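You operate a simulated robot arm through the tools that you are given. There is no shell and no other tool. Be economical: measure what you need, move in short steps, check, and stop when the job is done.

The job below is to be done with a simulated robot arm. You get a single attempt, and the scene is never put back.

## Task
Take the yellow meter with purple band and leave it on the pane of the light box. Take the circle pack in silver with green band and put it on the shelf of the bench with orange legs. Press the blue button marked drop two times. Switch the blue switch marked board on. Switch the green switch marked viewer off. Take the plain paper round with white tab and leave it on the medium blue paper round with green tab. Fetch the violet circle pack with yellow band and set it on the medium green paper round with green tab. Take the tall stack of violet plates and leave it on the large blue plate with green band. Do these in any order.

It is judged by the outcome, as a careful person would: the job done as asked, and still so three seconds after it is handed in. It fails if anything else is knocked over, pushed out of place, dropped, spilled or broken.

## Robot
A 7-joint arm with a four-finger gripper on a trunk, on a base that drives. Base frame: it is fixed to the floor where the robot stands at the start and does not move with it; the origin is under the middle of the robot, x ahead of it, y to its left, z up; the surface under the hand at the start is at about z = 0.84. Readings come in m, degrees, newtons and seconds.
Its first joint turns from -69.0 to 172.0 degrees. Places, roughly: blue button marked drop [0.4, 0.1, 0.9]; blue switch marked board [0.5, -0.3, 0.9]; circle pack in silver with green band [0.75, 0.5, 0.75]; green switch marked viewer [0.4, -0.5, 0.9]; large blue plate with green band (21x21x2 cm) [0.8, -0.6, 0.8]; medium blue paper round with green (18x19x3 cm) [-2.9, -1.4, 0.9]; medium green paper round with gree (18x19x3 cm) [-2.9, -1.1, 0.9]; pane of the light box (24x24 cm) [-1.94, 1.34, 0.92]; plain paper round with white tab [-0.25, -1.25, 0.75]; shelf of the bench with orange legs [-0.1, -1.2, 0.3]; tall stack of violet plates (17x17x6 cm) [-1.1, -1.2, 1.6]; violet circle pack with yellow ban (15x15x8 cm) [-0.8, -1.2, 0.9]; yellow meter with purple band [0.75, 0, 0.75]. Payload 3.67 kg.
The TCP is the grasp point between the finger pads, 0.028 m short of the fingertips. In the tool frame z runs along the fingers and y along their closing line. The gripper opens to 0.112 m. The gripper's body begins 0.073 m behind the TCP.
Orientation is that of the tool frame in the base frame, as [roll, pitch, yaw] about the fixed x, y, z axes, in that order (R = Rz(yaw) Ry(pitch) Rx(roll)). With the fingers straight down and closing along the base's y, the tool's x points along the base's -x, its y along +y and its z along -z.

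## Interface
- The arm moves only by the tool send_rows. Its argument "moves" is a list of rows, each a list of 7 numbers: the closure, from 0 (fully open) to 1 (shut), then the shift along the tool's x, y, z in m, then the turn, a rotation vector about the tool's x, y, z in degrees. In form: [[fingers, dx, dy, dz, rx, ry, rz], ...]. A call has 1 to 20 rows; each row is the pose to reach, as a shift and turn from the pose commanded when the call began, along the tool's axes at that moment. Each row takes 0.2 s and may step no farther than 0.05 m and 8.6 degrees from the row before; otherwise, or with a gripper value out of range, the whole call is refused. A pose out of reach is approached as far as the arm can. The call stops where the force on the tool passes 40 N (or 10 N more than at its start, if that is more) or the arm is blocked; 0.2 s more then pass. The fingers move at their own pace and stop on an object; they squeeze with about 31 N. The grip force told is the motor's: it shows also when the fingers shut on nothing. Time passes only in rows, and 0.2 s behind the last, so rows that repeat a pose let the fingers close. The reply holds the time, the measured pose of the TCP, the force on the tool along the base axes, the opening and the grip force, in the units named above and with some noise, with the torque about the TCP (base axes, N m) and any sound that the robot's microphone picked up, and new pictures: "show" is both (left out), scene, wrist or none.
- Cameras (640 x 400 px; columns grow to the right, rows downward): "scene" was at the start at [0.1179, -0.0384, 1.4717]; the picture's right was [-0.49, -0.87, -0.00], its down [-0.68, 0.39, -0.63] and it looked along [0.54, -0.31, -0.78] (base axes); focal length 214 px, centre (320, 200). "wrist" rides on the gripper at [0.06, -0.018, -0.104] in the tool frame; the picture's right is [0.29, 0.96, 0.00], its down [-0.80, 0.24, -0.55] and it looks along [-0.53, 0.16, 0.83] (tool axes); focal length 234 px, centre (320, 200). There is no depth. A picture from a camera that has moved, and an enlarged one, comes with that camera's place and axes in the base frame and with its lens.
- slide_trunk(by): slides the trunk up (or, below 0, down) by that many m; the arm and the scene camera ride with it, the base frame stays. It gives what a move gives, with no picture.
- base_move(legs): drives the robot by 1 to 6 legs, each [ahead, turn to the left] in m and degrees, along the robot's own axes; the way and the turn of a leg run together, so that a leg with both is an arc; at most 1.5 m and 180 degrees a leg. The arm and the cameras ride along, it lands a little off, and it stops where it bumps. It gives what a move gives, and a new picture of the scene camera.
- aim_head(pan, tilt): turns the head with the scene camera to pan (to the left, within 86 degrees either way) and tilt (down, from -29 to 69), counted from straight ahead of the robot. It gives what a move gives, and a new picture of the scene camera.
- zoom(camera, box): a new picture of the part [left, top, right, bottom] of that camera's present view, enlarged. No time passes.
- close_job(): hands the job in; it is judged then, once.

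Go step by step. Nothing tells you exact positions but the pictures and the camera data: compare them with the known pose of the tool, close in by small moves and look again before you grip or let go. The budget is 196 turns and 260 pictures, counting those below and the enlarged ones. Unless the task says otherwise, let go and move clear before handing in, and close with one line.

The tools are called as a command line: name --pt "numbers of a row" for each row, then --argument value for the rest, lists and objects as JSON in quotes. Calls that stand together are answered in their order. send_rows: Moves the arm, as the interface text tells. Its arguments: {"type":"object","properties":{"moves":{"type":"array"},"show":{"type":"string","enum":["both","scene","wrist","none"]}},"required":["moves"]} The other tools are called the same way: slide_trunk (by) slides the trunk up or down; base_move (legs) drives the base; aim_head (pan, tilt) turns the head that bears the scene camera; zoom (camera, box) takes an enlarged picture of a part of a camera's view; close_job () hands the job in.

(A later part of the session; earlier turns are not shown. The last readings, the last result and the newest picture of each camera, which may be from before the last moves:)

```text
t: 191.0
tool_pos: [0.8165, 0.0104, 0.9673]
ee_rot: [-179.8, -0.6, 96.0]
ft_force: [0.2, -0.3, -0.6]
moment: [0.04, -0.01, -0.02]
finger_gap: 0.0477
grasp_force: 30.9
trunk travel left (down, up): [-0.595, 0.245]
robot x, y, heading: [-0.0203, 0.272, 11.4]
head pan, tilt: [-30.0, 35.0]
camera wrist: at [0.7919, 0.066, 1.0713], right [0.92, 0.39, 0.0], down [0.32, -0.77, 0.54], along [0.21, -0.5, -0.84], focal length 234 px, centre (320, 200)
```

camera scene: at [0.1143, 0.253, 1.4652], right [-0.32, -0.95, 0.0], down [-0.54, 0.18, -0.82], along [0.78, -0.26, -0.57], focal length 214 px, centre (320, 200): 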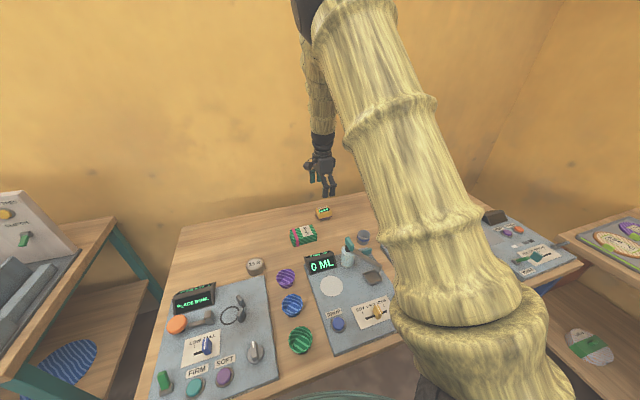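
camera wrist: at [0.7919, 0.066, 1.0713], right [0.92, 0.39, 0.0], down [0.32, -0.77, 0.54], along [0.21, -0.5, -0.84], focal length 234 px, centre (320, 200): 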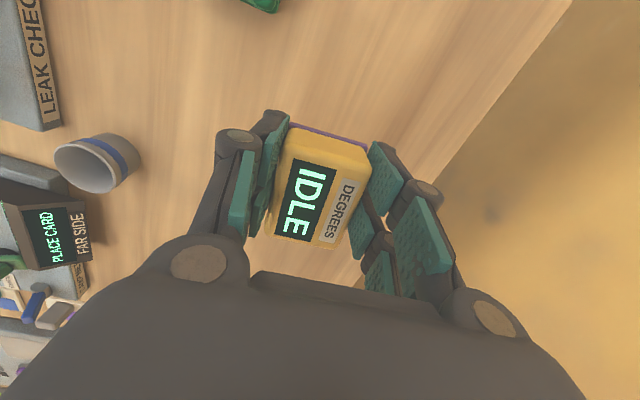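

The meter is held. I raise it, back away from the bench and turn towards the light box to look.

send_rows --pt "1 0.02 0 -0.045 0 0 0" --pt "1 0.04 0 -0.09 0 0 0" --pt "1 0.06 0 -0.135 0 0 0" --pt "1 0.08 0 -0.18 0 0 0" --pt "1 0.1 0 -0.225 0 0 0" --pt "1 0.12 0 -0.27 0 0 0" --show "none"

base_move --legs '[[-0.5, 0], [0, 144]]'

aim_head --pan -10 --tilt 25

```text
t: 192.4
tool_pos: [0.8063, 0.1279, 1.2409]
ee_rot: [-179.9, -0.6, 96.0]
ft_force: [0.3, -0.3, -1.3]
moment: [-0.01, 0.01, 0.01]
finger_gap: 0.0476
grasp_force: 31.3
trunk travel left (down, up): [-0.595, 0.245]
robot x, y, heading: [-0.0187, 0.271, 11.3]
head pan, tilt: [-30.0, 35.0]
```

```text
t: 201.3
tool_pos: [-1.113, 0.7666, 1.2394]
ee_rot: [-179.8, -0.5, -119.3]
ft_force: [-0.2, -1.3, -1.3]
moment: [-0.01, 0.01, 0.0]
finger_gap: 0.0476
grasp_force: 31.0
trunk travel left (down, up): [-0.595, 0.245]
robot x, y, heading: [-0.519, 0.1689, 156.1]
head pan, tilt: [-30.0, 35.0]
camera scene: at [-0.616, 0.2605, 1.4651], right [0.81, 0.59, 0.0], down [0.34, -0.46, -0.82], along [-0.48, 0.66, -0.57], focal length 214 px, centre (320, 200)
```

scene: 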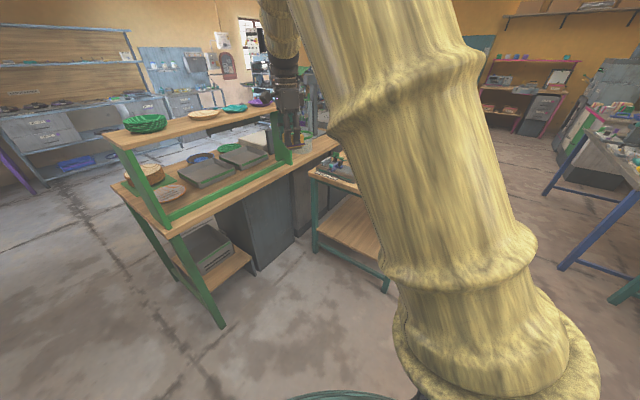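

```text
t: 202.2
tool_pos: [-1.1135, 0.7668, 1.2407]
ee_rot: [-179.9, -0.7, -119.3]
ft_force: [-0.3, 0.8, -0.8]
moment: [-0.01, 0.01, 0.02]
finger_gap: 0.0474
grasp_force: 31.1
trunk travel left (down, up): [-0.595, 0.245]
robot x, y, heading: [-0.5197, 0.1675, 156.3]
head pan, tilt: [-10.0, 25.0]
camera scene: at [-0.6404, 0.2409, 1.4809], right [0.56, 0.83, 0.0], down [0.35, -0.24, -0.91], along [-0.75, 0.51, -0.42], focal length 214 px, centre (320, 200)
```

scene: 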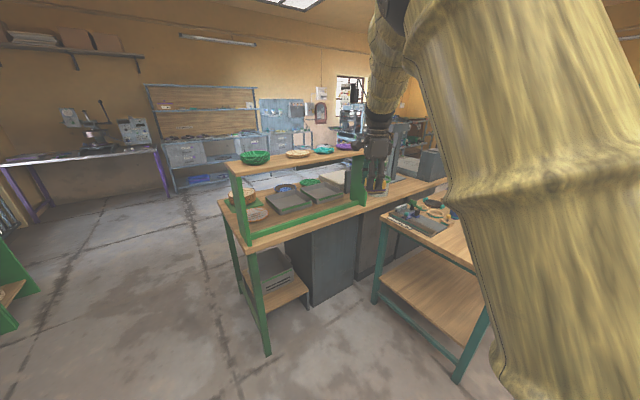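

zoom --camera "scene" --box '[220, 130, 460, 280]'

zoom --camera "wrist" --box '[0, 0, 640, 400]'

```text
2.67 times, centred on (340, 205) of scene
camera zoom: at [-0.6404, 0.2409, 1.4809], right [0.56, 0.83, 0.0], down [0.35, -0.24, -0.91], along [-0.75, 0.51, -0.42], focal length 572 px, centre (267, 187)
```

zoom: 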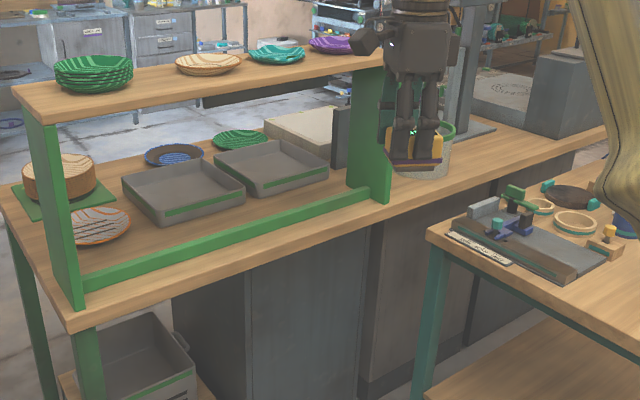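

```text
1.00 times, centred on (320, 200) of wrist (not enlarged: the box is as wide or as high as the picture)
camera zoom: at [-1.1258, 0.7068, 1.3435], right [-0.98, 0.22, 0.0], down [0.18, 0.82, 0.54], along [0.12, 0.53, -0.84], focal length 234 px, centre (320, 200)
```

zoom: 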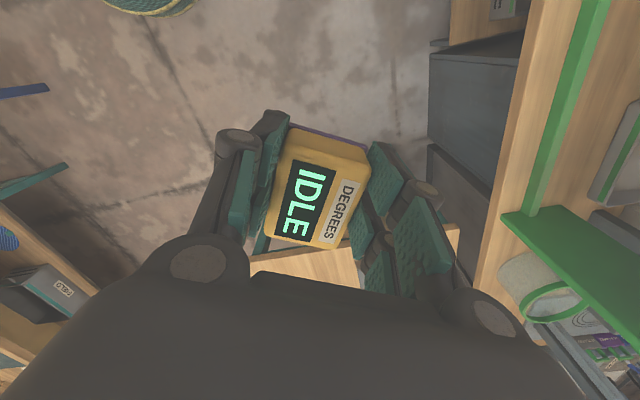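

The light box is the pale slab near (-1.93, 1.3) on the far side of the bench with the green frame. I'll go round the bench's end to its far side, first driving along the aisle.

base_move --legs '[[0, 32.7], [1.03, 0], [1.02, 0]]'

aim_head --pan -80 --tilt 20

aim_head --pan 60 --tilt 25

```text
t: 214.1
tool_pos: [-3.3909, -0.0199, 1.2389]
ee_rot: [-179.8, -0.7, -85.2]
ft_force: [0.3, -0.8, -1.2]
moment: [-0.02, 0.0, 0.01]
finger_gap: 0.0476
grasp_force: 30.7
trunk travel left (down, up): [-0.595, 0.245]
robot x, y, heading: [-2.5637, -0.1858, -169.8]
head pan, tilt: [-10.0, 25.0]
camera scene: at [-2.705, -0.1928, 1.4808], right [0.0, 1.0, 0.0], down [0.42, 0.0, -0.91], along [-0.91, 0.0, -0.42], focal length 214 px, centre (320, 200)
```

scene: 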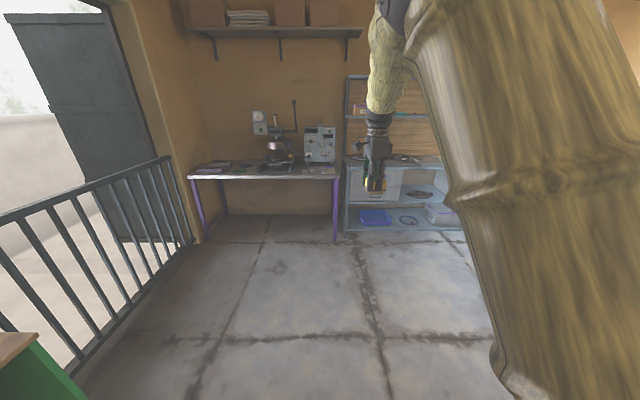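

```text
t: 215.5
tool_pos: [-3.3914, -0.02, 1.2393]
ee_rot: [-179.8, -0.6, -85.2]
ft_force: [-0.8, 0.2, -2.5]
moment: [-0.01, 0.0, -0.02]
finger_gap: 0.0477
grasp_force: 31.0
trunk travel left (down, up): [-0.595, 0.245]
robot x, y, heading: [-2.5618, -0.1822, -169.7]
head pan, tilt: [-80.0, 20.0]
camera scene: at [-2.6446, -0.1049, 1.489], right [0.94, 0.35, 0.0], down [0.12, -0.32, -0.94], along [-0.33, 0.88, -0.34], focal length 214 px, centre (320, 200)
```

scene: 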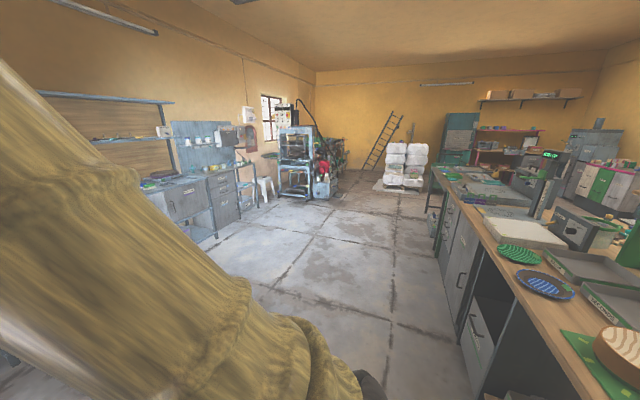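

```text
t: 217.7
tool_pos: [-3.3918, -0.0201, 1.2389]
ee_rot: [-179.8, -0.7, -85.2]
ft_force: [-0.2, -0.2, -1.1]
moment: [-0.03, -0.01, -0.02]
finger_gap: 0.0478
grasp_force: 31.1
trunk travel left (down, up): [-0.595, 0.245]
robot x, y, heading: [-2.5663, -0.1834, -169.8]
head pan, tilt: [60.0, 25.0]
camera scene: at [-2.6436, -0.279, 1.4809], right [-0.94, 0.34, 0.0], down [0.14, 0.4, -0.91], along [-0.31, -0.85, -0.42], focal length 214 px, centre (320, 200)
```

scene: 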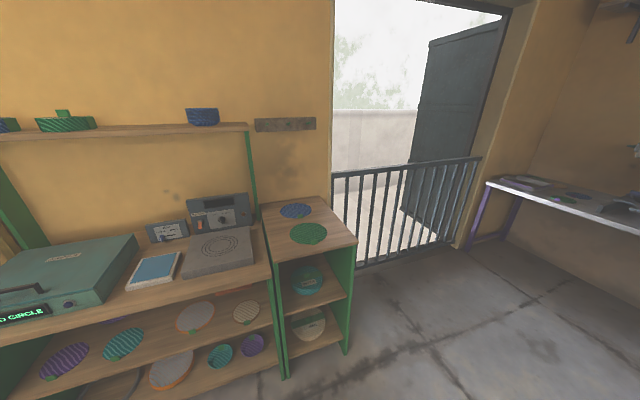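

I can see both paper rounds' destinations and the light box's white top near the bench's far edge. I drive round to face it.

base_move --legs '[[0, -95.7], [1.087, 0], [0, -28]]'

aim_head --pan -40 --tilt 35

zoom --camera "wrist" --box '[0, 0, 640, 400]'

```text
t: 228.8
tool_pos: [-2.0381, 1.4888, 1.238]
ee_rot: [-179.9, -0.7, 150.6]
ft_force: [0.1, 0.2, -1.0]
moment: [0.01, -0.01, -0.02]
finger_gap: 0.0477
grasp_force: 31.1
trunk travel left (down, up): [-0.595, 0.245]
robot x, y, heading: [-2.6379, 0.8997, 65.9]
head pan, tilt: [60.0, 25.0]
camera scene: at [-2.6689, 1.0185, 1.481], right [0.81, 0.59, 0.0], down [0.25, -0.34, -0.91], along [-0.53, 0.73, -0.42], focal length 214 px, centre (320, 200)
```

scene: 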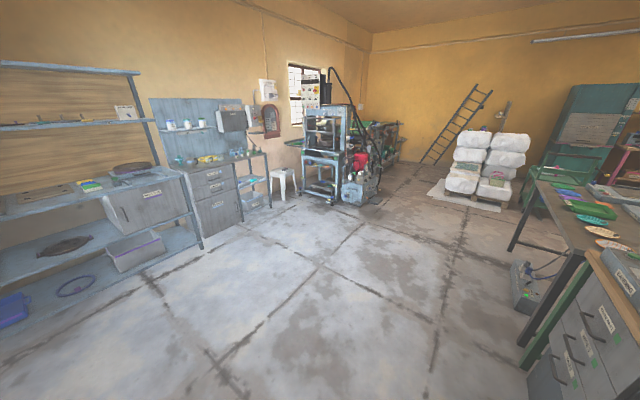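

```text
t: 230.5
tool_pos: [-2.0372, 1.4895, 1.2398]
ee_rot: [-179.7, -0.6, 150.5]
ft_force: [0.7, 0.2, -1.2]
moment: [0.0, 0.0, -0.03]
finger_gap: 0.0476
grasp_force: 30.8
trunk travel left (down, up): [-0.595, 0.245]
robot x, y, heading: [-2.6395, 0.8979, 65.9]
head pan, tilt: [-40.0, 35.0]
camera scene: at [-2.5362, 0.983, 1.4651], right [0.44, -0.9, 0.0], down [-0.52, -0.25, -0.82], along [0.74, 0.36, -0.57], focal length 214 px, centre (320, 200)
```

scene: 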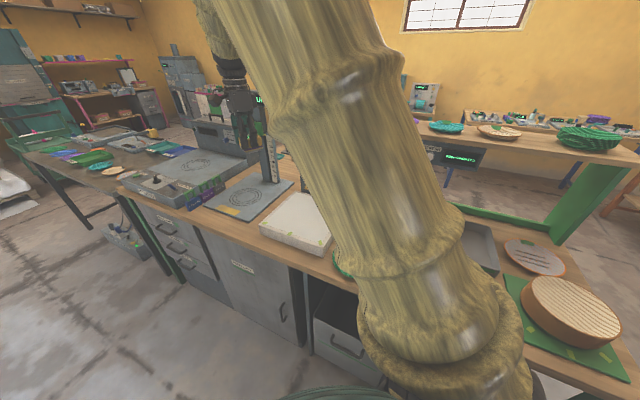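

```text
1.00 times, centred on (320, 200) of wrist (not enlarged: the box is as wide or as high as the picture)
camera zoom: at [-2.0986, 1.5026, 1.3434], right [0.22, 0.98, 0.0], down [0.82, -0.18, 0.54], along [0.53, -0.12, -0.84], focal length 234 px, centre (320, 200)
```

zoom: 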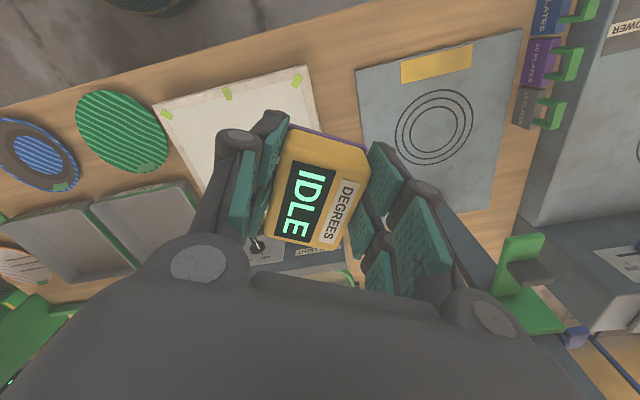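

The pane's centre is about (-1.965, 1.342). I move over it and come down to look.

send_rows --pt "1 -0.035 -0.025 0 0 0 0" --pt "1 -0.07 -0.05 0 0 0 0" --pt "1 -0.105 -0.075 0 0 0 0" --pt "1 -0.135 -0.093 0.02 0 0 0" --pt "1 -0.135 -0.093 0.065 0 0 0" --pt "1 -0.135 -0.093 0.11 0 0 0" --pt "1 -0.135 -0.093 0.155 0 0 0" --pt "1 -0.135 -0.093 0.19 0 0 0" --pt "1 -0.135 -0.093 0.19 0 0 0"

```text
t: 232.5
tool_pos: [-1.9695, 1.3416, 1.0452]
ee_rot: [-179.9, -0.6, 150.6]
ft_force: [-0.4, -0.4, -1.4]
moment: [-0.02, 0.02, -0.03]
finger_gap: 0.0477
grasp_force: 30.9
trunk travel left (down, up): [-0.595, 0.245]
robot x, y, heading: [-2.6355, 0.8966, 65.8]
head pan, tilt: [-40.0, 35.0]
camera scene: at [-2.5367, 0.9826, 1.4652], right [0.44, -0.9, 0.0], down [-0.52, -0.25, -0.82], along [0.74, 0.36, -0.57], focal length 214 px, centre (320, 200)
camera wrist: at [-2.0296, 1.3545, 1.1494], right [0.22, 0.98, 0.0], down [0.82, -0.18, 0.55], along [0.53, -0.12, -0.84], focal length 234 px, centre (320, 200)
```

scene: 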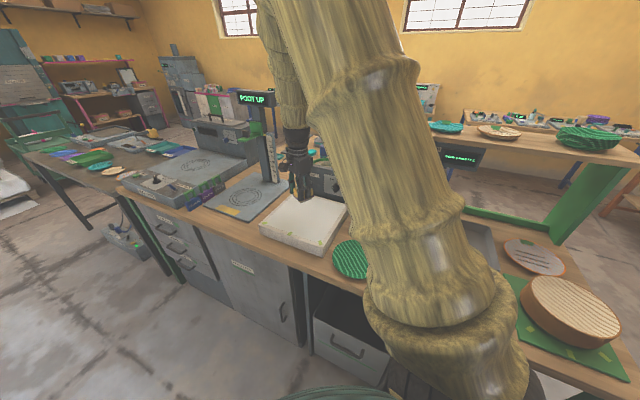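
wrist: 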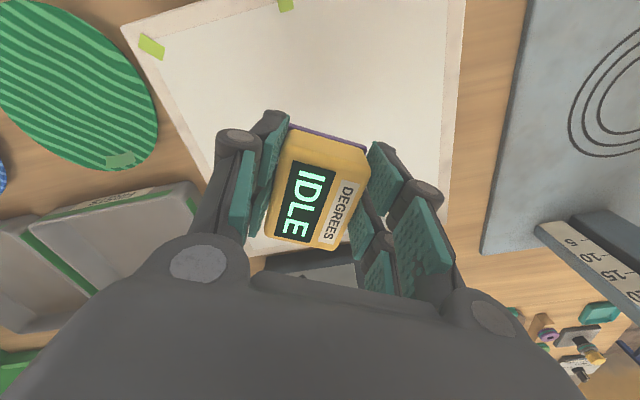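

Nearly centred over the pane. I shift 1.5 cm towards me and lower slowly until it touches.

send_rows --pt "1 0.0106 -0.012 0.03 0 0 0" --pt "1 0.0106 -0.012 0.06 0 0 0" --pt "1 0.0106 -0.012 0.072 0 0 0" --pt "1 0.0106 -0.012 0.076 0 0 0" --pt "1 0.0106 -0.012 0.079 0 0 0" --pt "1 0.0106 -0.012 0.079 0 0 0" --show "none"

zoom --camera "scene" --box '[240, 160, 368, 240]'

```text
t: 233.9
tool_pos: [-1.9841, 1.337, 0.9686]
ee_rot: [-179.8, -0.6, 150.5]
ft_force: [-0.2, -0.2, -1.0]
moment: [-0.01, 0.01, 0.03]
finger_gap: 0.0474
grasp_force: 31.1
trunk travel left (down, up): [-0.595, 0.245]
robot x, y, heading: [-2.6386, 0.9014, 65.8]
head pan, tilt: [-40.0, 35.0]
```

```text
5.00 times, centred on (304, 200) of scene
camera zoom: at [-2.5359, 0.9828, 1.4651], right [0.44, -0.9, 0.0], down [-0.52, -0.25, -0.82], along [0.74, 0.36, -0.57], focal length 1072 px, centre (400, 200)
```

zoom: 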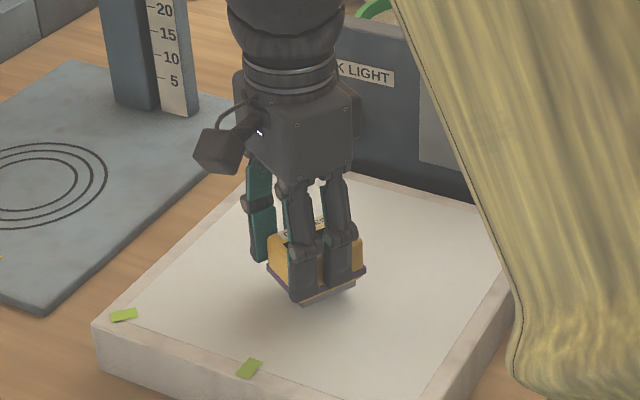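

send_rows --pt "1 0 0 0.003 0 0 0" --pt "1 0 0 0.006 0 0 0" --pt "1 0 0 0.008 0 0 0" --pt "1 0 0 0.008 0 0 0" --show "none"

zoom --camera "scene" --box '[272, 190, 336, 230]'

```text
t: 234.9
tool_pos: [-1.9835, 1.3379, 0.9613]
ee_rot: [-179.8, -0.6, 150.5]
ft_force: [-0.1, -0.8, -1.5]
moment: [0.03, 0.04, -0.02]
finger_gap: 0.0474
grasp_force: 30.9
trunk travel left (down, up): [-0.595, 0.245]
robot x, y, heading: [-2.6381, 0.9014, 65.9]
head pan, tilt: [-40.0, 35.0]
```

```text
10.00 times, centred on (304, 210) of scene
camera zoom: at [-2.5361, 0.9828, 1.4651], right [0.44, -0.9, 0.0], down [-0.52, -0.25, -0.82], along [0.74, 0.36, -0.57], focal length 2145 px, centre (480, 100)
```

zoom: 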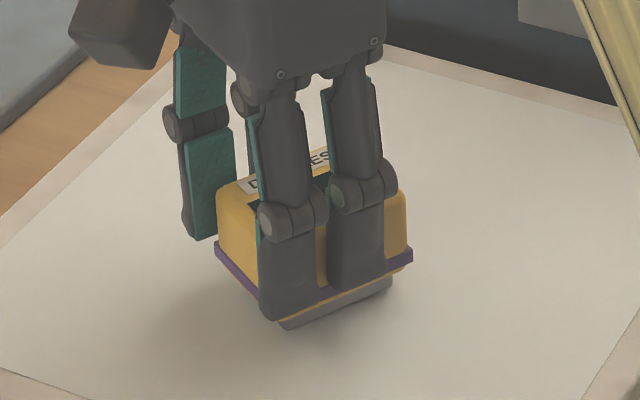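

send_rows --pt "1 0 0 0.002 0 0 0" --pt "1 0 0 0.004 0 0 0" --pt "1 0 0 0.005 0 0 0" --pt "1 0 0 0.005 0 0 0" --show "none"

```text
t: 235.9
tool_pos: [-1.9844, 1.3374, 0.9591]
ee_rot: [-180.0, -0.6, 150.6]
ft_force: [5.5, 3.0, 16.9]
moment: [-0.31, -0.41, 0.15]
finger_gap: 0.0477
grasp_force: 31.1
trunk travel left (down, up): [-0.595, 0.245]
robot x, y, heading: [-2.6398, 0.896, 66.0]
head pan, tilt: [-40.0, 35.0]
```

Contact with the pane. I release and lift clear.

send_rows --pt "1 0 0 -0.001 0 0 0" --pt "0.5 0 0 -0.001 0 0 0" --pt "0 0 0 -0.001 0 0 0" --pt "0 0 0 -0.002 0 0 0" --pt "0 0 0 -0.03 0 0 0" --pt "0 0 0 -0.075 0 0 0" --pt "0 0 0 -0.12 0 0 0" --pt "0 0 0 -0.165 0 0 0" --pt "0 0.02 0.02 -0.21 0 0 0" --pt "0 0.05 0.04 -0.24 0 0 0" --pt "0 0.08 0.06 -0.26 0 0 0" --show "none"

zoom --camera "scene" --box '[240, 160, 368, 240]'

```text
refused: row 9 steps farther than a row can; nothing moved
```

```text
5.00 times, centred on (304, 200) of scene
camera zoom: at [-2.5369, 0.9822, 1.4654], right [0.44, -0.9, 0.0], down [-0.52, -0.25, -0.82], along [0.74, 0.36, -0.57], focal length 1072 px, centre (400, 200)
```

zoom: 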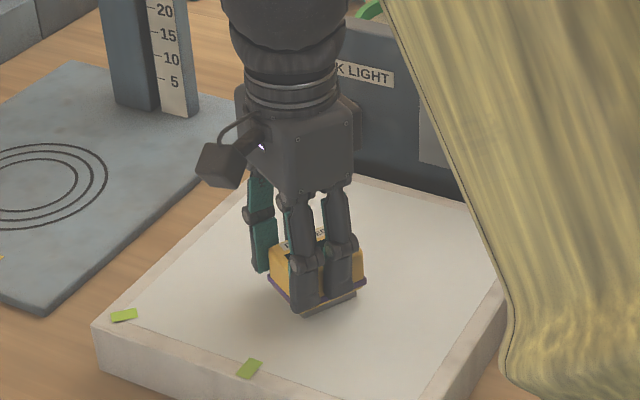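

send_rows --pt "1 0 0 -0.001 0 0 0" --pt "0.5 0 0 -0.001 0 0 0" --pt "0 0 0 -0.001 0 0 0" --pt "0 0 0 -0.002 0 0 0" --pt "0 0 0 -0.03 0 0 0" --pt "0 0 0 -0.075 0 0 0" --pt "0 0 0 -0.12 0 0 0" --pt "0 0 0 -0.165 0 0 0" --pt "0 0.01 0.01 -0.21 0 0 0" --pt "0 0.03 0.03 -0.24 0 0 0" --pt "0 0.06 0.05 -0.26 0 0 0" --show "none"

zoom --camera "scene" --box '[240, 160, 368, 240]'

```text
t: 238.3
tool_pos: [-2.0139, 1.4114, 1.2182]
ee_rot: [-179.7, -0.6, 150.5]
ft_force: [-0.7, 0.3, 0.5]
moment: [-0.04, -0.06, 0.01]
finger_gap: 0.1119
grasp_force: 0.1
trunk travel left (down, up): [-0.595, 0.245]
robot x, y, heading: [-2.6376, 0.9012, 66.1]
head pan, tilt: [-40.0, 35.0]
```

```text
5.00 times, centred on (304, 200) of scene
camera zoom: at [-2.5377, 0.9837, 1.4652], right [0.44, -0.9, 0.0], down [-0.52, -0.25, -0.82], along [0.74, 0.36, -0.57], focal length 1072 px, centre (400, 200)
```

zoom: 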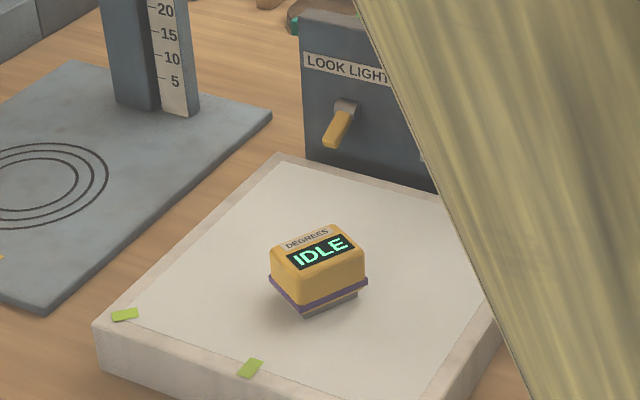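

The meter rests upright near the middle of the pane. Next I go back along the aisle to the bench with the tray of paper rounds.

base_move --legs '[[0, 28], [-1.1, 0], [0, -91.2], [1.03, 0], [1.03, 0], [0, -53]]'

aim_head --pan -20 --tilt 40

```text
t: 261.6
tool_pos: [-0.2649, -0.8024, 1.2171]
ee_rot: [-179.9, -0.6, 36.3]
ft_force: [0.2, -0.1, 0.1]
moment: [0.04, -0.03, -0.01]
finger_gap: 0.112
grasp_force: 0.1
trunk travel left (down, up): [-0.595, 0.245]
robot x, y, heading: [-0.4749, -0.0233, -48.3]
head pan, tilt: [-40.0, 35.0]
camera scene: at [-0.436, -0.1469, 1.4651], right [-1.0, -0.03, 0.0], down [-0.02, 0.57, -0.82], along [0.02, -0.82, -0.57], focal length 214 px, centre (320, 200)
```

scene: 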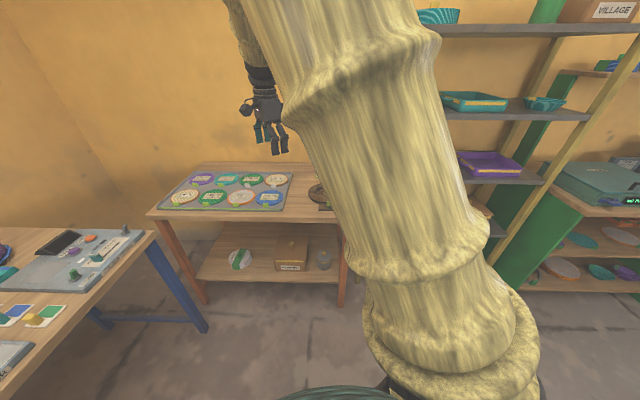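

```text
t: 262.4
tool_pos: [-0.2649, -0.8021, 1.2196]
ee_rot: [-179.9, -0.6, 36.2]
ft_force: [0.2, -0.4, 0.7]
moment: [-0.01, -0.04, 0.02]
finger_gap: 0.1118
grasp_force: 0.0
trunk travel left (down, up): [-0.595, 0.245]
robot x, y, heading: [-0.4755, -0.0201, -48.5]
head pan, tilt: [-20.0, 40.0]
camera scene: at [-0.407, -0.1379, 1.4576], right [-0.93, -0.37, 0.0], down [-0.24, 0.6, -0.77], along [0.28, -0.71, -0.64], focal length 214 px, centre (320, 200)
```

scene: 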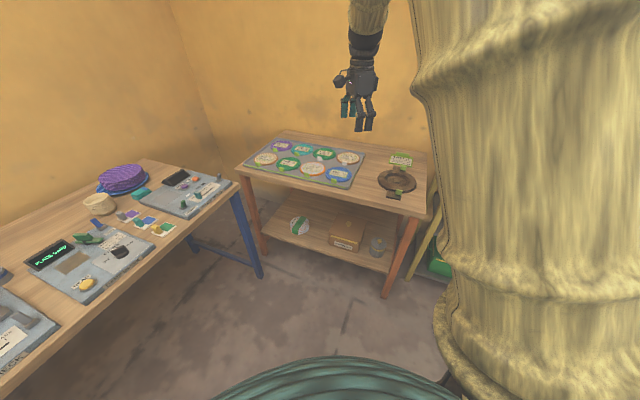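

zoom --camera "scene" --box '[240, 125, 368, 205]'

zoom --camera "wrist" --box '[0, 0, 640, 400]'

```text
5.00 times, centred on (304, 165) of scene
camera zoom: at [-0.407, -0.1379, 1.4576], right [-0.93, -0.37, 0.0], down [-0.24, 0.6, -0.77], along [0.28, -0.71, -0.64], focal length 1072 px, centre (400, 375)
```

zoom: 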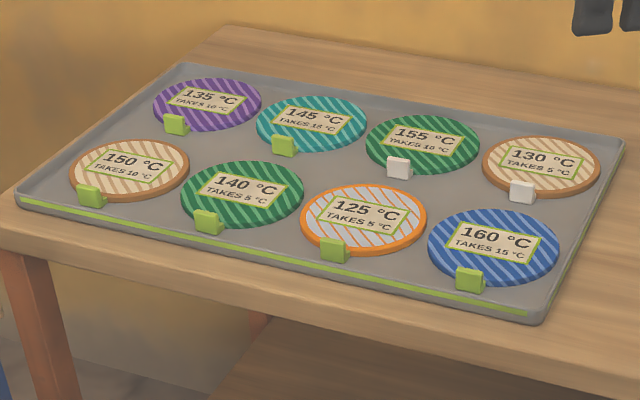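

```text
1.00 times, centred on (320, 200) of wrist (not enlarged: the box is as wide or as high as the picture)
camera zoom: at [-0.228, -0.753, 1.3219], right [0.8, -0.6, 0.0], down [-0.51, -0.67, 0.54], along [-0.33, -0.44, -0.84], focal length 234 px, centre (320, 200)
```

zoom: 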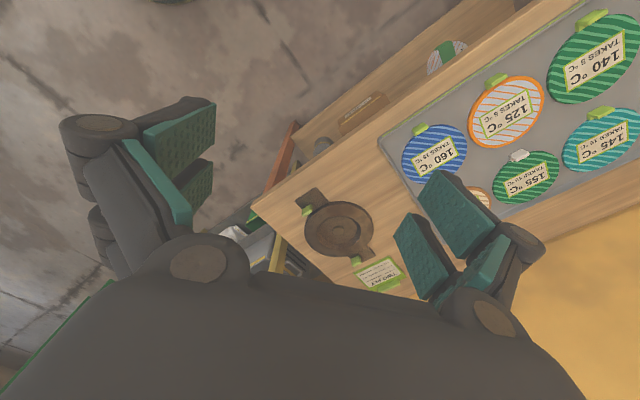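

The wanted round is the beige "130 °C" with a white tab, tab near (-0.158, -1.13). I drive closer.

base_move --legs '[[0.35, 0]]'

send_rows --pt "0 0.04 -0.02 0.02 0 0 0" --pt "0 0.08 -0.04 0.04 0 0 0" --pt "0 0.1 -0.05 0.07 0 0 0" --pt "0 0.1 -0.06 0.09 0 0 0" --pt "0 0.1 -0.06 0.09 0 0 0"

```text
t: 264.7
tool_pos: [-0.0374, -1.0676, 1.2157]
ee_rot: [-179.8, -0.7, 35.8]
ft_force: [0.6, -0.5, 0.1]
moment: [0.01, 0.05, 0.0]
finger_gap: 0.1122
grasp_force: 0.0
trunk travel left (down, up): [-0.595, 0.245]
robot x, y, heading: [-0.2403, -0.2862, -49.0]
head pan, tilt: [-20.0, 40.0]
camera scene: at [-0.1745, -0.4028, 1.4575], right [-0.93, -0.36, 0.0], down [-0.23, 0.6, -0.77], along [0.28, -0.71, -0.64], focal length 214 px, centre (320, 200)
```

scene: 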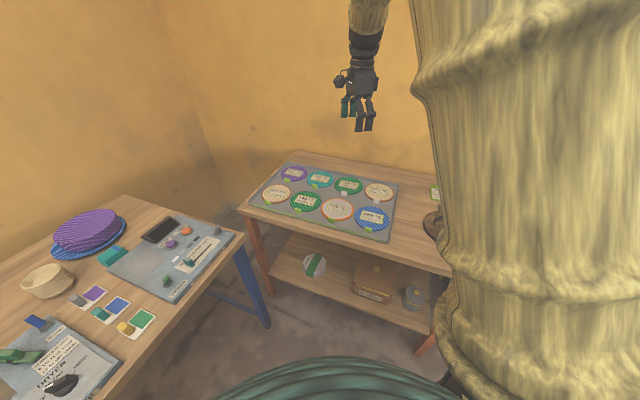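

```text
t: 265.9
tool_pos: [0.009, -0.9599, 1.1299]
ee_rot: [-179.8, -0.6, 35.9]
ft_force: [-0.2, 0.0, 0.1]
moment: [-0.01, -0.01, -0.02]
finger_gap: 0.112
grasp_force: 0.0
trunk travel left (down, up): [-0.595, 0.245]
robot x, y, heading: [-0.243, -0.2834, -48.8]
head pan, tilt: [-20.0, 40.0]
camera scene: at [-0.1749, -0.4015, 1.4576], right [-0.93, -0.36, 0.0], down [-0.23, 0.6, -0.77], along [0.28, -0.71, -0.64], focal length 214 px, centre (320, 200)
camera wrist: at [0.0458, -0.911, 1.234], right [0.79, -0.61, 0.0], down [-0.51, -0.67, 0.55], along [-0.33, -0.43, -0.84], focal length 234 px, centre (320, 200)
```

scene: 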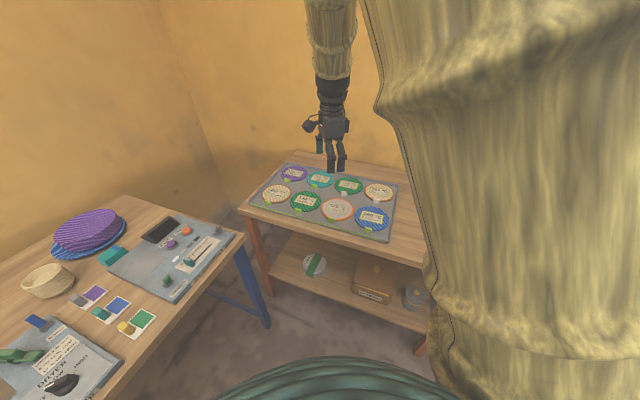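
wrist: 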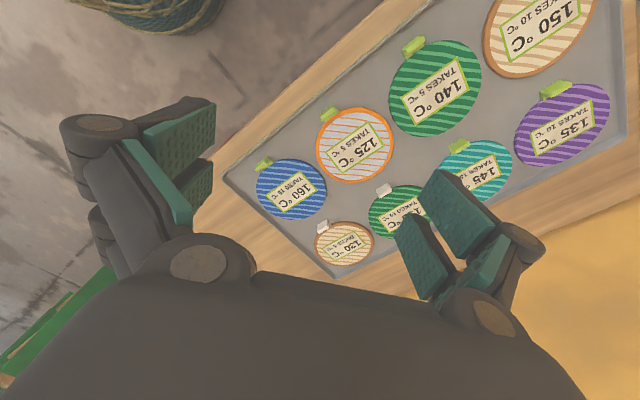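

send_rows --pt "0 -0.035 0.004 0.02 0 0 7.2" --pt "0 -0.07 0.008 0.04 0 0 14.4" --pt "0 -0.105 0.012 0.06 0 0 21.6" --pt "0 -0.14 0.016 0.08 0 0 28.8" --pt "0 -0.175 0.0216 0.09 0 0 35.9" --pt "0 -0.175 0.0216 0.09 0 0 35.9" --show "wrist"

zoom --camera "scene" --box '[320, 150, 432, 220]'

```text
t: 267.3
tool_pos: [-0.1182, -1.0792, 1.0377]
ee_rot: [-179.6, -0.3, -0.2]
ft_force: [0.3, 0.0, 0.1]
moment: [-0.04, 0.0, 0.0]
finger_gap: 0.1122
grasp_force: 0.0
trunk travel left (down, up): [-0.595, 0.245]
robot x, y, heading: [-0.2389, -0.283, -48.9]
head pan, tilt: [-20.0, 40.0]
camera wrist: at [-0.06, -1.0624, 1.1421], right [0.29, -0.96, -0.01], down [-0.8, -0.24, 0.55], along [-0.53, -0.15, -0.84], focal length 234 px, centre (320, 200)
```

wrist: 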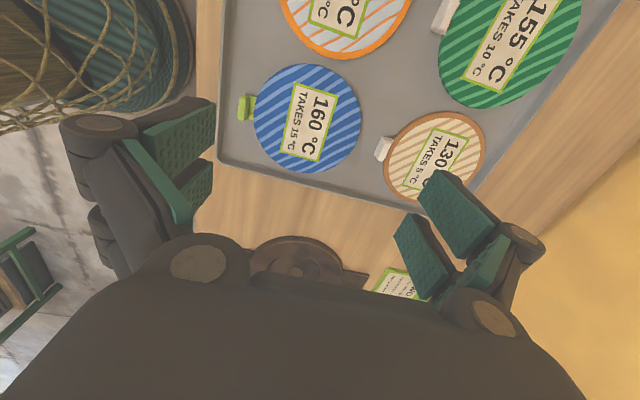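

```text
5.71 times, centred on (376, 185) of scene
camera zoom: at [-0.1748, -0.4007, 1.4577], right [-0.93, -0.36, 0.0], down [-0.23, 0.6, -0.77], along [0.28, -0.71, -0.64], focal length 1226 px, centre (0, 286)
```

zoom: 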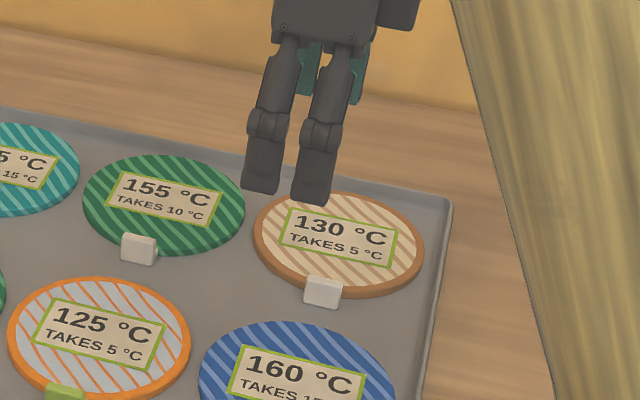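

send_rows --pt "0 -0.01 0.035 0.02 0 0 0" --pt "0 -0.02 0.07 0.04 0 0 0" --pt "0 -0.022 0.086 0.075 0 0 0" --pt "0 -0.022 0.086 0.088 0 0 0" --pt "0 -0.022 0.086 0.088 0 0 0" --show "wrist"

zoom --camera "scene" --box '[340, 160, 420, 210]'

```text
t: 268.5
tool_pos: [-0.1397, -1.1643, 0.9478]
ee_rot: [-179.4, -0.4, 0.0]
ft_force: [0.1, 0.0, -0.3]
moment: [-0.04, 0.0, -0.02]
finger_gap: 0.1119
grasp_force: 0.1
trunk travel left (down, up): [-0.595, 0.245]
robot x, y, heading: [-0.2383, -0.2833, -49.1]
head pan, tilt: [-20.0, 40.0]
camera wrist: at [-0.0816, -1.1472, 1.051], right [0.29, -0.96, -0.01], down [-0.8, -0.24, 0.55], along [-0.52, -0.15, -0.84], focal length 234 px, centre (320, 200)
```

wrist: 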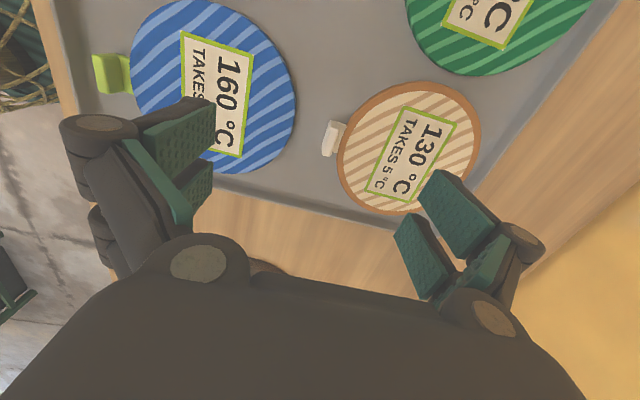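

```text
8.00 times, centred on (380, 185) of scene
camera zoom: at [-0.1753, -0.4026, 1.4575], right [-0.93, -0.36, 0.0], down [-0.23, 0.6, -0.77], along [0.28, -0.71, -0.64], focal length 1716 px, centre (-160, 320)
```

zoom: 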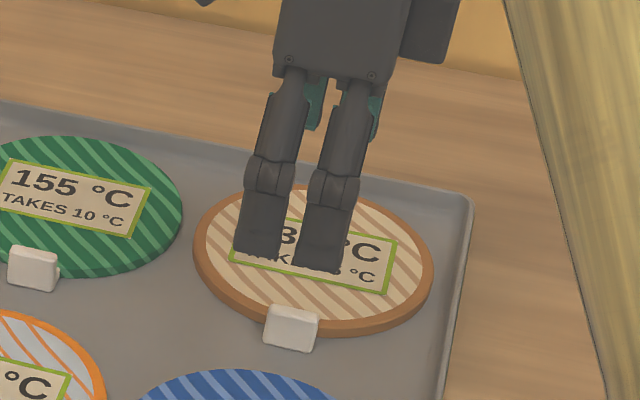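

The white tab is at about (-0.136, -1.173), its long side along x. I part-close the fingers, line up and descend to just above the disc.

send_rows --pt "0.3 0.002 0.005 0.01 0 0 3" --pt "0.6 0.004 0.009 0.025 0 0 6" --pt "0.6 0.004 0.009 0.045 0 0 6" --pt "0.6 0.004 0.009 0.055 0 0 6" --pt "0.6 0.004 0.009 0.055 0 0 6" --show "wrist"

zoom --camera "scene" --box '[340, 160, 420, 210]'

```text
t: 269.7
tool_pos: [-0.1355, -1.1703, 0.8924]
ee_rot: [-179.5, -0.3, -6.1]
ft_force: [0.7, 0.4, -0.3]
moment: [0.01, 0.0, 0.0]
finger_gap: 0.0447
grasp_force: 0.0
trunk travel left (down, up): [-0.595, 0.245]
robot x, y, heading: [-0.242, -0.2847, -48.8]
head pan, tilt: [-20.0, 40.0]
camera wrist: at [-0.0755, -1.1603, 0.9961], right [0.19, -0.98, -0.01], down [-0.82, -0.16, 0.55], along [-0.54, -0.1, -0.84], focal length 234 px, centre (320, 200)
```

wrist: 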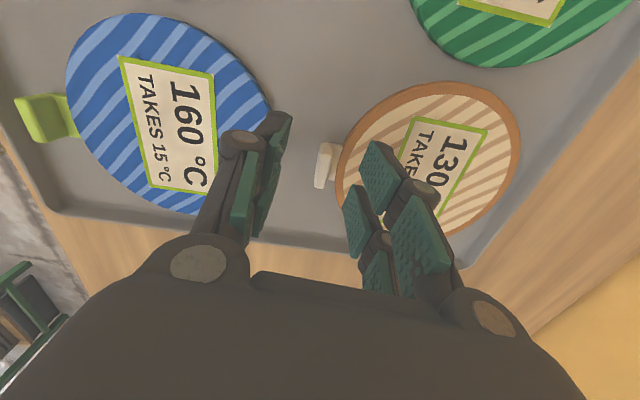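

```text
8.00 times, centred on (380, 185) of scene
camera zoom: at [-0.1753, -0.4018, 1.4576], right [-0.93, -0.36, 0.0], down [-0.23, 0.6, -0.77], along [0.28, -0.71, -0.64], focal length 1716 px, centre (-160, 320)
```

zoom: 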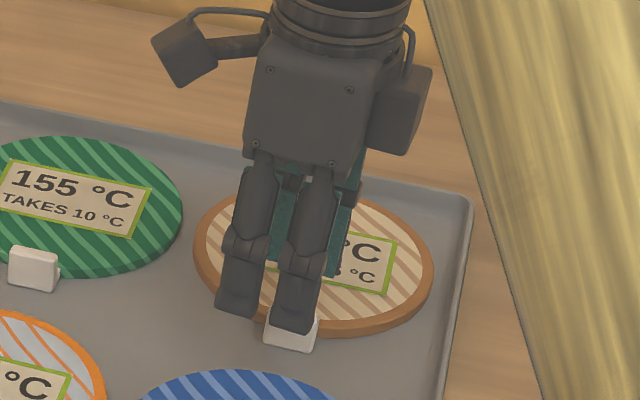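

The tab lies between the fingertips. I go 3 mm lower, close and lift slightly.

send_rows --pt "0.6 0.001 0.003 0.004 0 0 0" --pt "0.8 0.001 0.003 0.004 0 0 0" --pt "1 0.001 0.003 0.004 0 0 0" --pt "1 0.001 0.003 0.004 0 0 0" --pt "1 0.001 0.003 0.004 0 0 0" --pt "1 0.001 0.003 -0.02 0 0 0" --pt "1 0.001 0.003 -0.05 0 0 0" --show "wrist"

zoom --camera "scene" --box '[340, 150, 420, 200]'

```text
t: 271.3
tool_pos: [-0.1374, -1.1746, 0.9422]
ee_rot: [-179.5, -0.4, -6.1]
ft_force: [-0.2, -0.2, -0.9]
moment: [-0.03, 0.02, -0.01]
finger_gap: 0.0
grasp_force: 30.9
trunk travel left (down, up): [-0.595, 0.245]
robot x, y, heading: [-0.2403, -0.2832, -48.7]
head pan, tilt: [-20.0, 40.0]
camera wrist: at [-0.0763, -1.165, 1.0456], right [0.18, -0.98, -0.01], down [-0.82, -0.16, 0.55], along [-0.54, -0.1, -0.84], focal length 234 px, centre (320, 200)
```

wrist: 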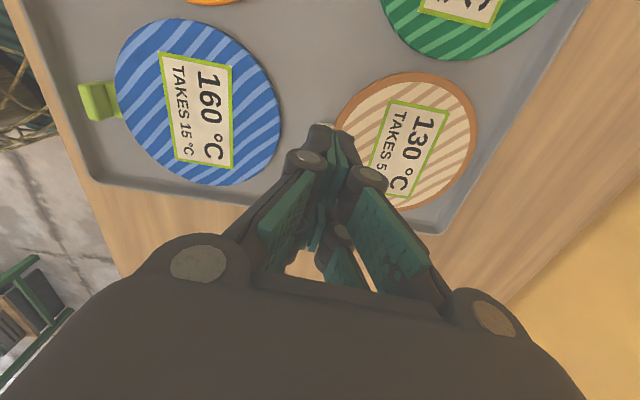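

```text
8.00 times, centred on (380, 175) of scene
camera zoom: at [-0.1756, -0.4014, 1.4576], right [-0.93, -0.36, 0.0], down [-0.23, 0.6, -0.77], along [0.28, -0.71, -0.64], focal length 1716 px, centre (-160, 400)
```

zoom: 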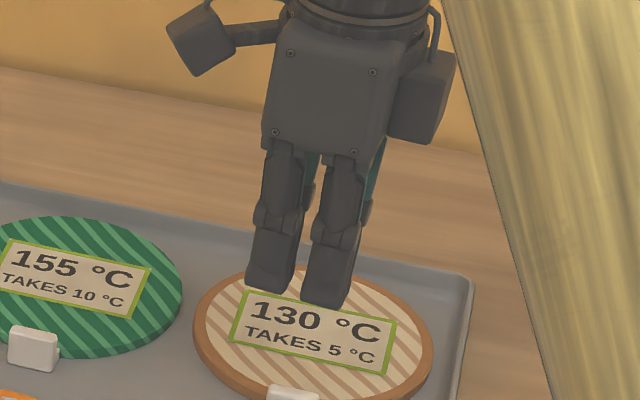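

It closed above the tab: re-triangulating puts the tab lower, at about (-0.1415, -1.176, 0.85). I open and go down further, feeling for the disc.

send_rows --pt "0.6 -0.004 0.0015 0 0 0 0" --pt "0.6 -0.004 0.0015 0.03 0 0 0" --pt "0.6 -0.004 0.0015 0.056 0 0 0" --pt "0.6 -0.004 0.0015 0.064 0 0 0" --pt "0.6 -0.004 0.0015 0.064 0 0 0" --show "wrist"

zoom --camera "scene" --box '[340, 160, 420, 210]'

```text
t: 272.5
tool_pos: [-0.1406, -1.1759, 0.8776]
ee_rot: [-179.5, -0.4, -6.1]
ft_force: [-0.4, -0.1, -0.2]
moment: [0.03, 0.02, -0.04]
finger_gap: 0.0449
grasp_force: 0.0
trunk travel left (down, up): [-0.595, 0.245]
robot x, y, heading: [-0.2405, -0.2848, -49.0]
head pan, tilt: [-20.0, 40.0]
camera wrist: at [-0.0796, -1.1653, 0.9821], right [0.19, -0.98, -0.01], down [-0.82, -0.16, 0.55], along [-0.54, -0.1, -0.84], focal length 234 px, centre (320, 200)
```

wrist: 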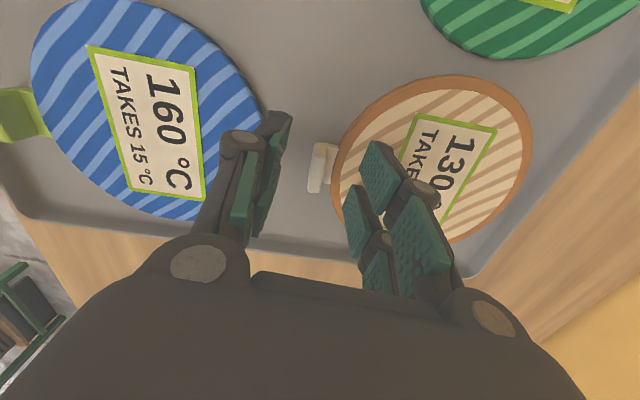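

```text
8.00 times, centred on (380, 185) of scene
camera zoom: at [-0.1755, -0.402, 1.4576], right [-0.93, -0.36, 0.0], down [-0.23, 0.6, -0.77], along [0.28, -0.71, -0.64], focal length 1716 px, centre (-160, 320)
```

zoom: 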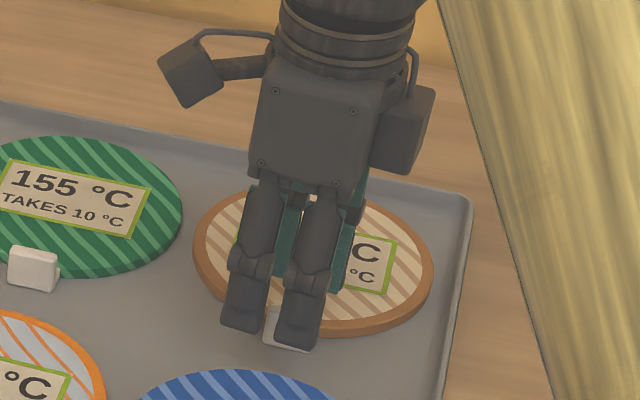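

send_rows --pt "0.6 -0.003 0.001 0.003 0 0 0" --pt "0.6 -0.004 0.001 0.006 0 0 0" --pt "0.6 -0.004 0.001 0.006 0 0 0" --show "none"

send_rows --pt "0.6 0 0 0.003 0 0 0" --pt "0.6 0 0 0.005 0 0 0" --pt "0.6 0 0 0.005 0 0 0" --show "wrist"

```text
t: 273.3
tool_pos: [-0.1415, -1.1767, 0.8723]
ee_rot: [-179.5, -0.5, -6.2]
ft_force: [0.8, -0.1, 0.5]
moment: [0.01, -0.02, 0.01]
finger_gap: 0.045
grasp_force: 0.1
trunk travel left (down, up): [-0.595, 0.245]
robot x, y, heading: [-0.2448, -0.2832, -48.7]
head pan, tilt: [-20.0, 40.0]
```

```text
t: 274.1
tool_pos: [-0.143, -1.1756, 0.8656]
ee_rot: [-179.6, -0.4, -6.0]
ft_force: [0.1, -0.4, 0.7]
moment: [0.0, 0.02, 0.01]
finger_gap: 0.0446
grasp_force: 0.2
trunk travel left (down, up): [-0.595, 0.245]
robot x, y, heading: [-0.2419, -0.2856, -48.7]
head pan, tilt: [-20.0, 40.0]
camera wrist: at [-0.0833, -1.1661, 0.9713], right [0.19, -0.98, -0.01], down [-0.82, -0.16, 0.55], along [-0.54, -0.1, -0.84], focal length 234 px, centre (320, 200)
```

wrist: 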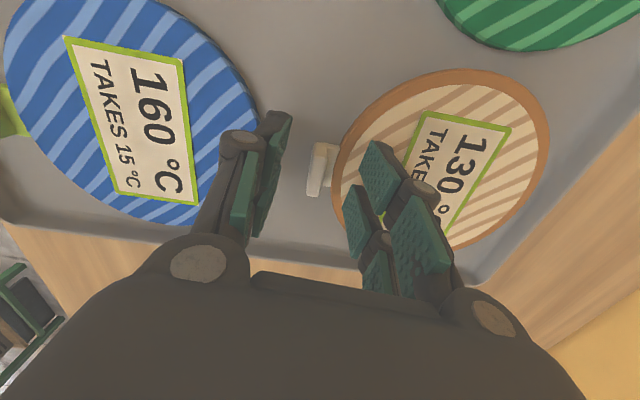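

send_rows --pt "0.6 0 0 0.003 0 0 0" --pt "0.6 0 0 0.006 0 0 0" --pt "0.6 0 0 0.006 0 0 0" --show "none"

zoom --camera "wrist" --box '[240, 100, 432, 220]'

zoom --camera "scene" --box '[348, 170, 412, 210]'

```text
t: 274.9
tool_pos: [-0.1441, -1.1763, 0.8625]
ee_rot: [-179.5, -0.4, -6.0]
ft_force: [0.2, 0.2, 0.9]
moment: [-0.02, -0.02, 0.01]
finger_gap: 0.0447
grasp_force: 0.0
trunk travel left (down, up): [-0.595, 0.245]
robot x, y, heading: [-0.2432, -0.2828, -48.7]
head pan, tilt: [-20.0, 40.0]
```

```text
3.33 times, centred on (336, 160) of wrist
camera zoom: at [-0.0833, -1.1664, 0.9659], right [0.19, -0.98, -0.01], down [-0.82, -0.16, 0.55], along [-0.54, -0.1, -0.84], focal length 781 px, centre (267, 333)
```

zoom: 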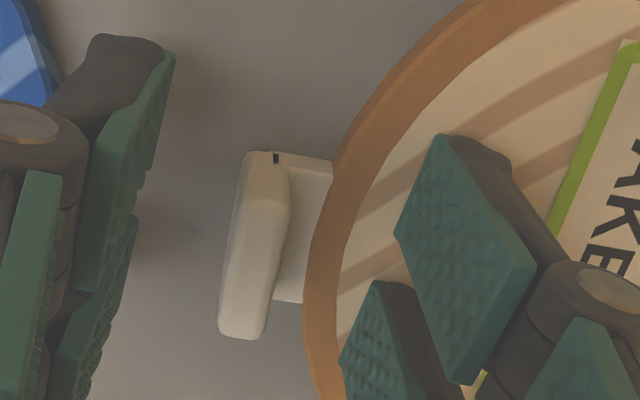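

```text
10.00 times, centred on (380, 190) of scene
camera zoom: at [-0.1754, -0.402, 1.4576], right [-0.93, -0.36, 0.0], down [-0.23, 0.6, -0.77], along [0.28, -0.71, -0.64], focal length 2145 px, centre (-280, 300)
```

zoom: 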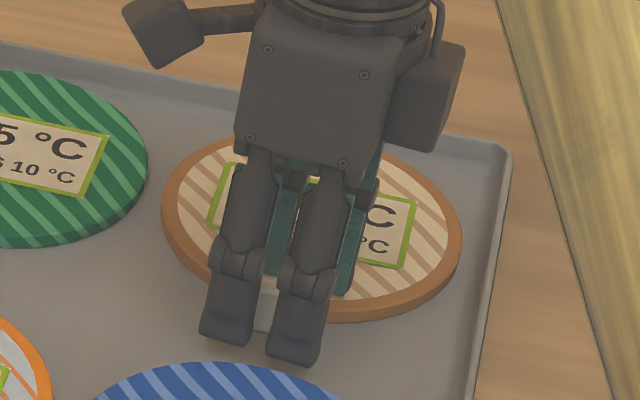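

Now I see it well: the tab is a post on a short tongue, turned about 6° the other way, and lower than I thought. I correct the yaw and go down a bit more.

send_rows --pt "0.6 -0.001 0 0 0 0 -6" --pt "0.6 -0.003 0.001 0.002 0 0 -12" --pt "0.6 -0.003 0.001 0.005 0 0 -12" --pt "0.6 -0.003 0.001 0.005 0 0 -12" --show "none"

zoom --camera "wrist" --box '[240, 100, 432, 220]'

```text
t: 275.9
tool_pos: [-0.1467, -1.1762, 0.8589]
ee_rot: [-179.8, -0.5, 6.0]
ft_force: [-1.5, -2.7, 19.8]
moment: [-0.62, 0.02, -0.02]
finger_gap: 0.0487
grasp_force: 2.8
trunk travel left (down, up): [-0.595, 0.245]
robot x, y, heading: [-0.2401, -0.2826, -48.8]
head pan, tilt: [-20.0, 40.0]
```

```text
3.33 times, centred on (336, 160) of wrist
camera zoom: at [-0.0903, -1.1535, 0.9629], right [0.39, -0.92, 0.0], down [-0.77, -0.32, 0.55], along [-0.5, -0.21, -0.84], focal length 781 px, centre (267, 333)
```

zoom: 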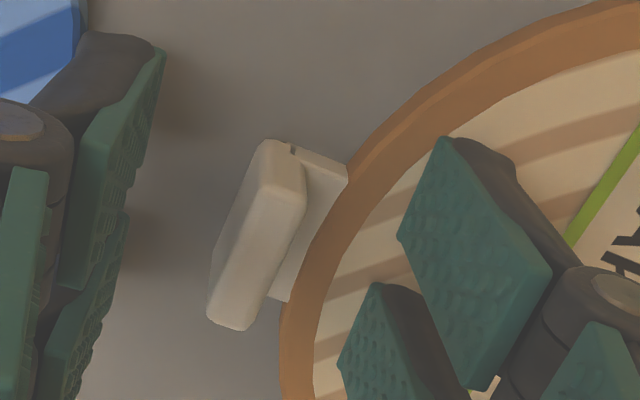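

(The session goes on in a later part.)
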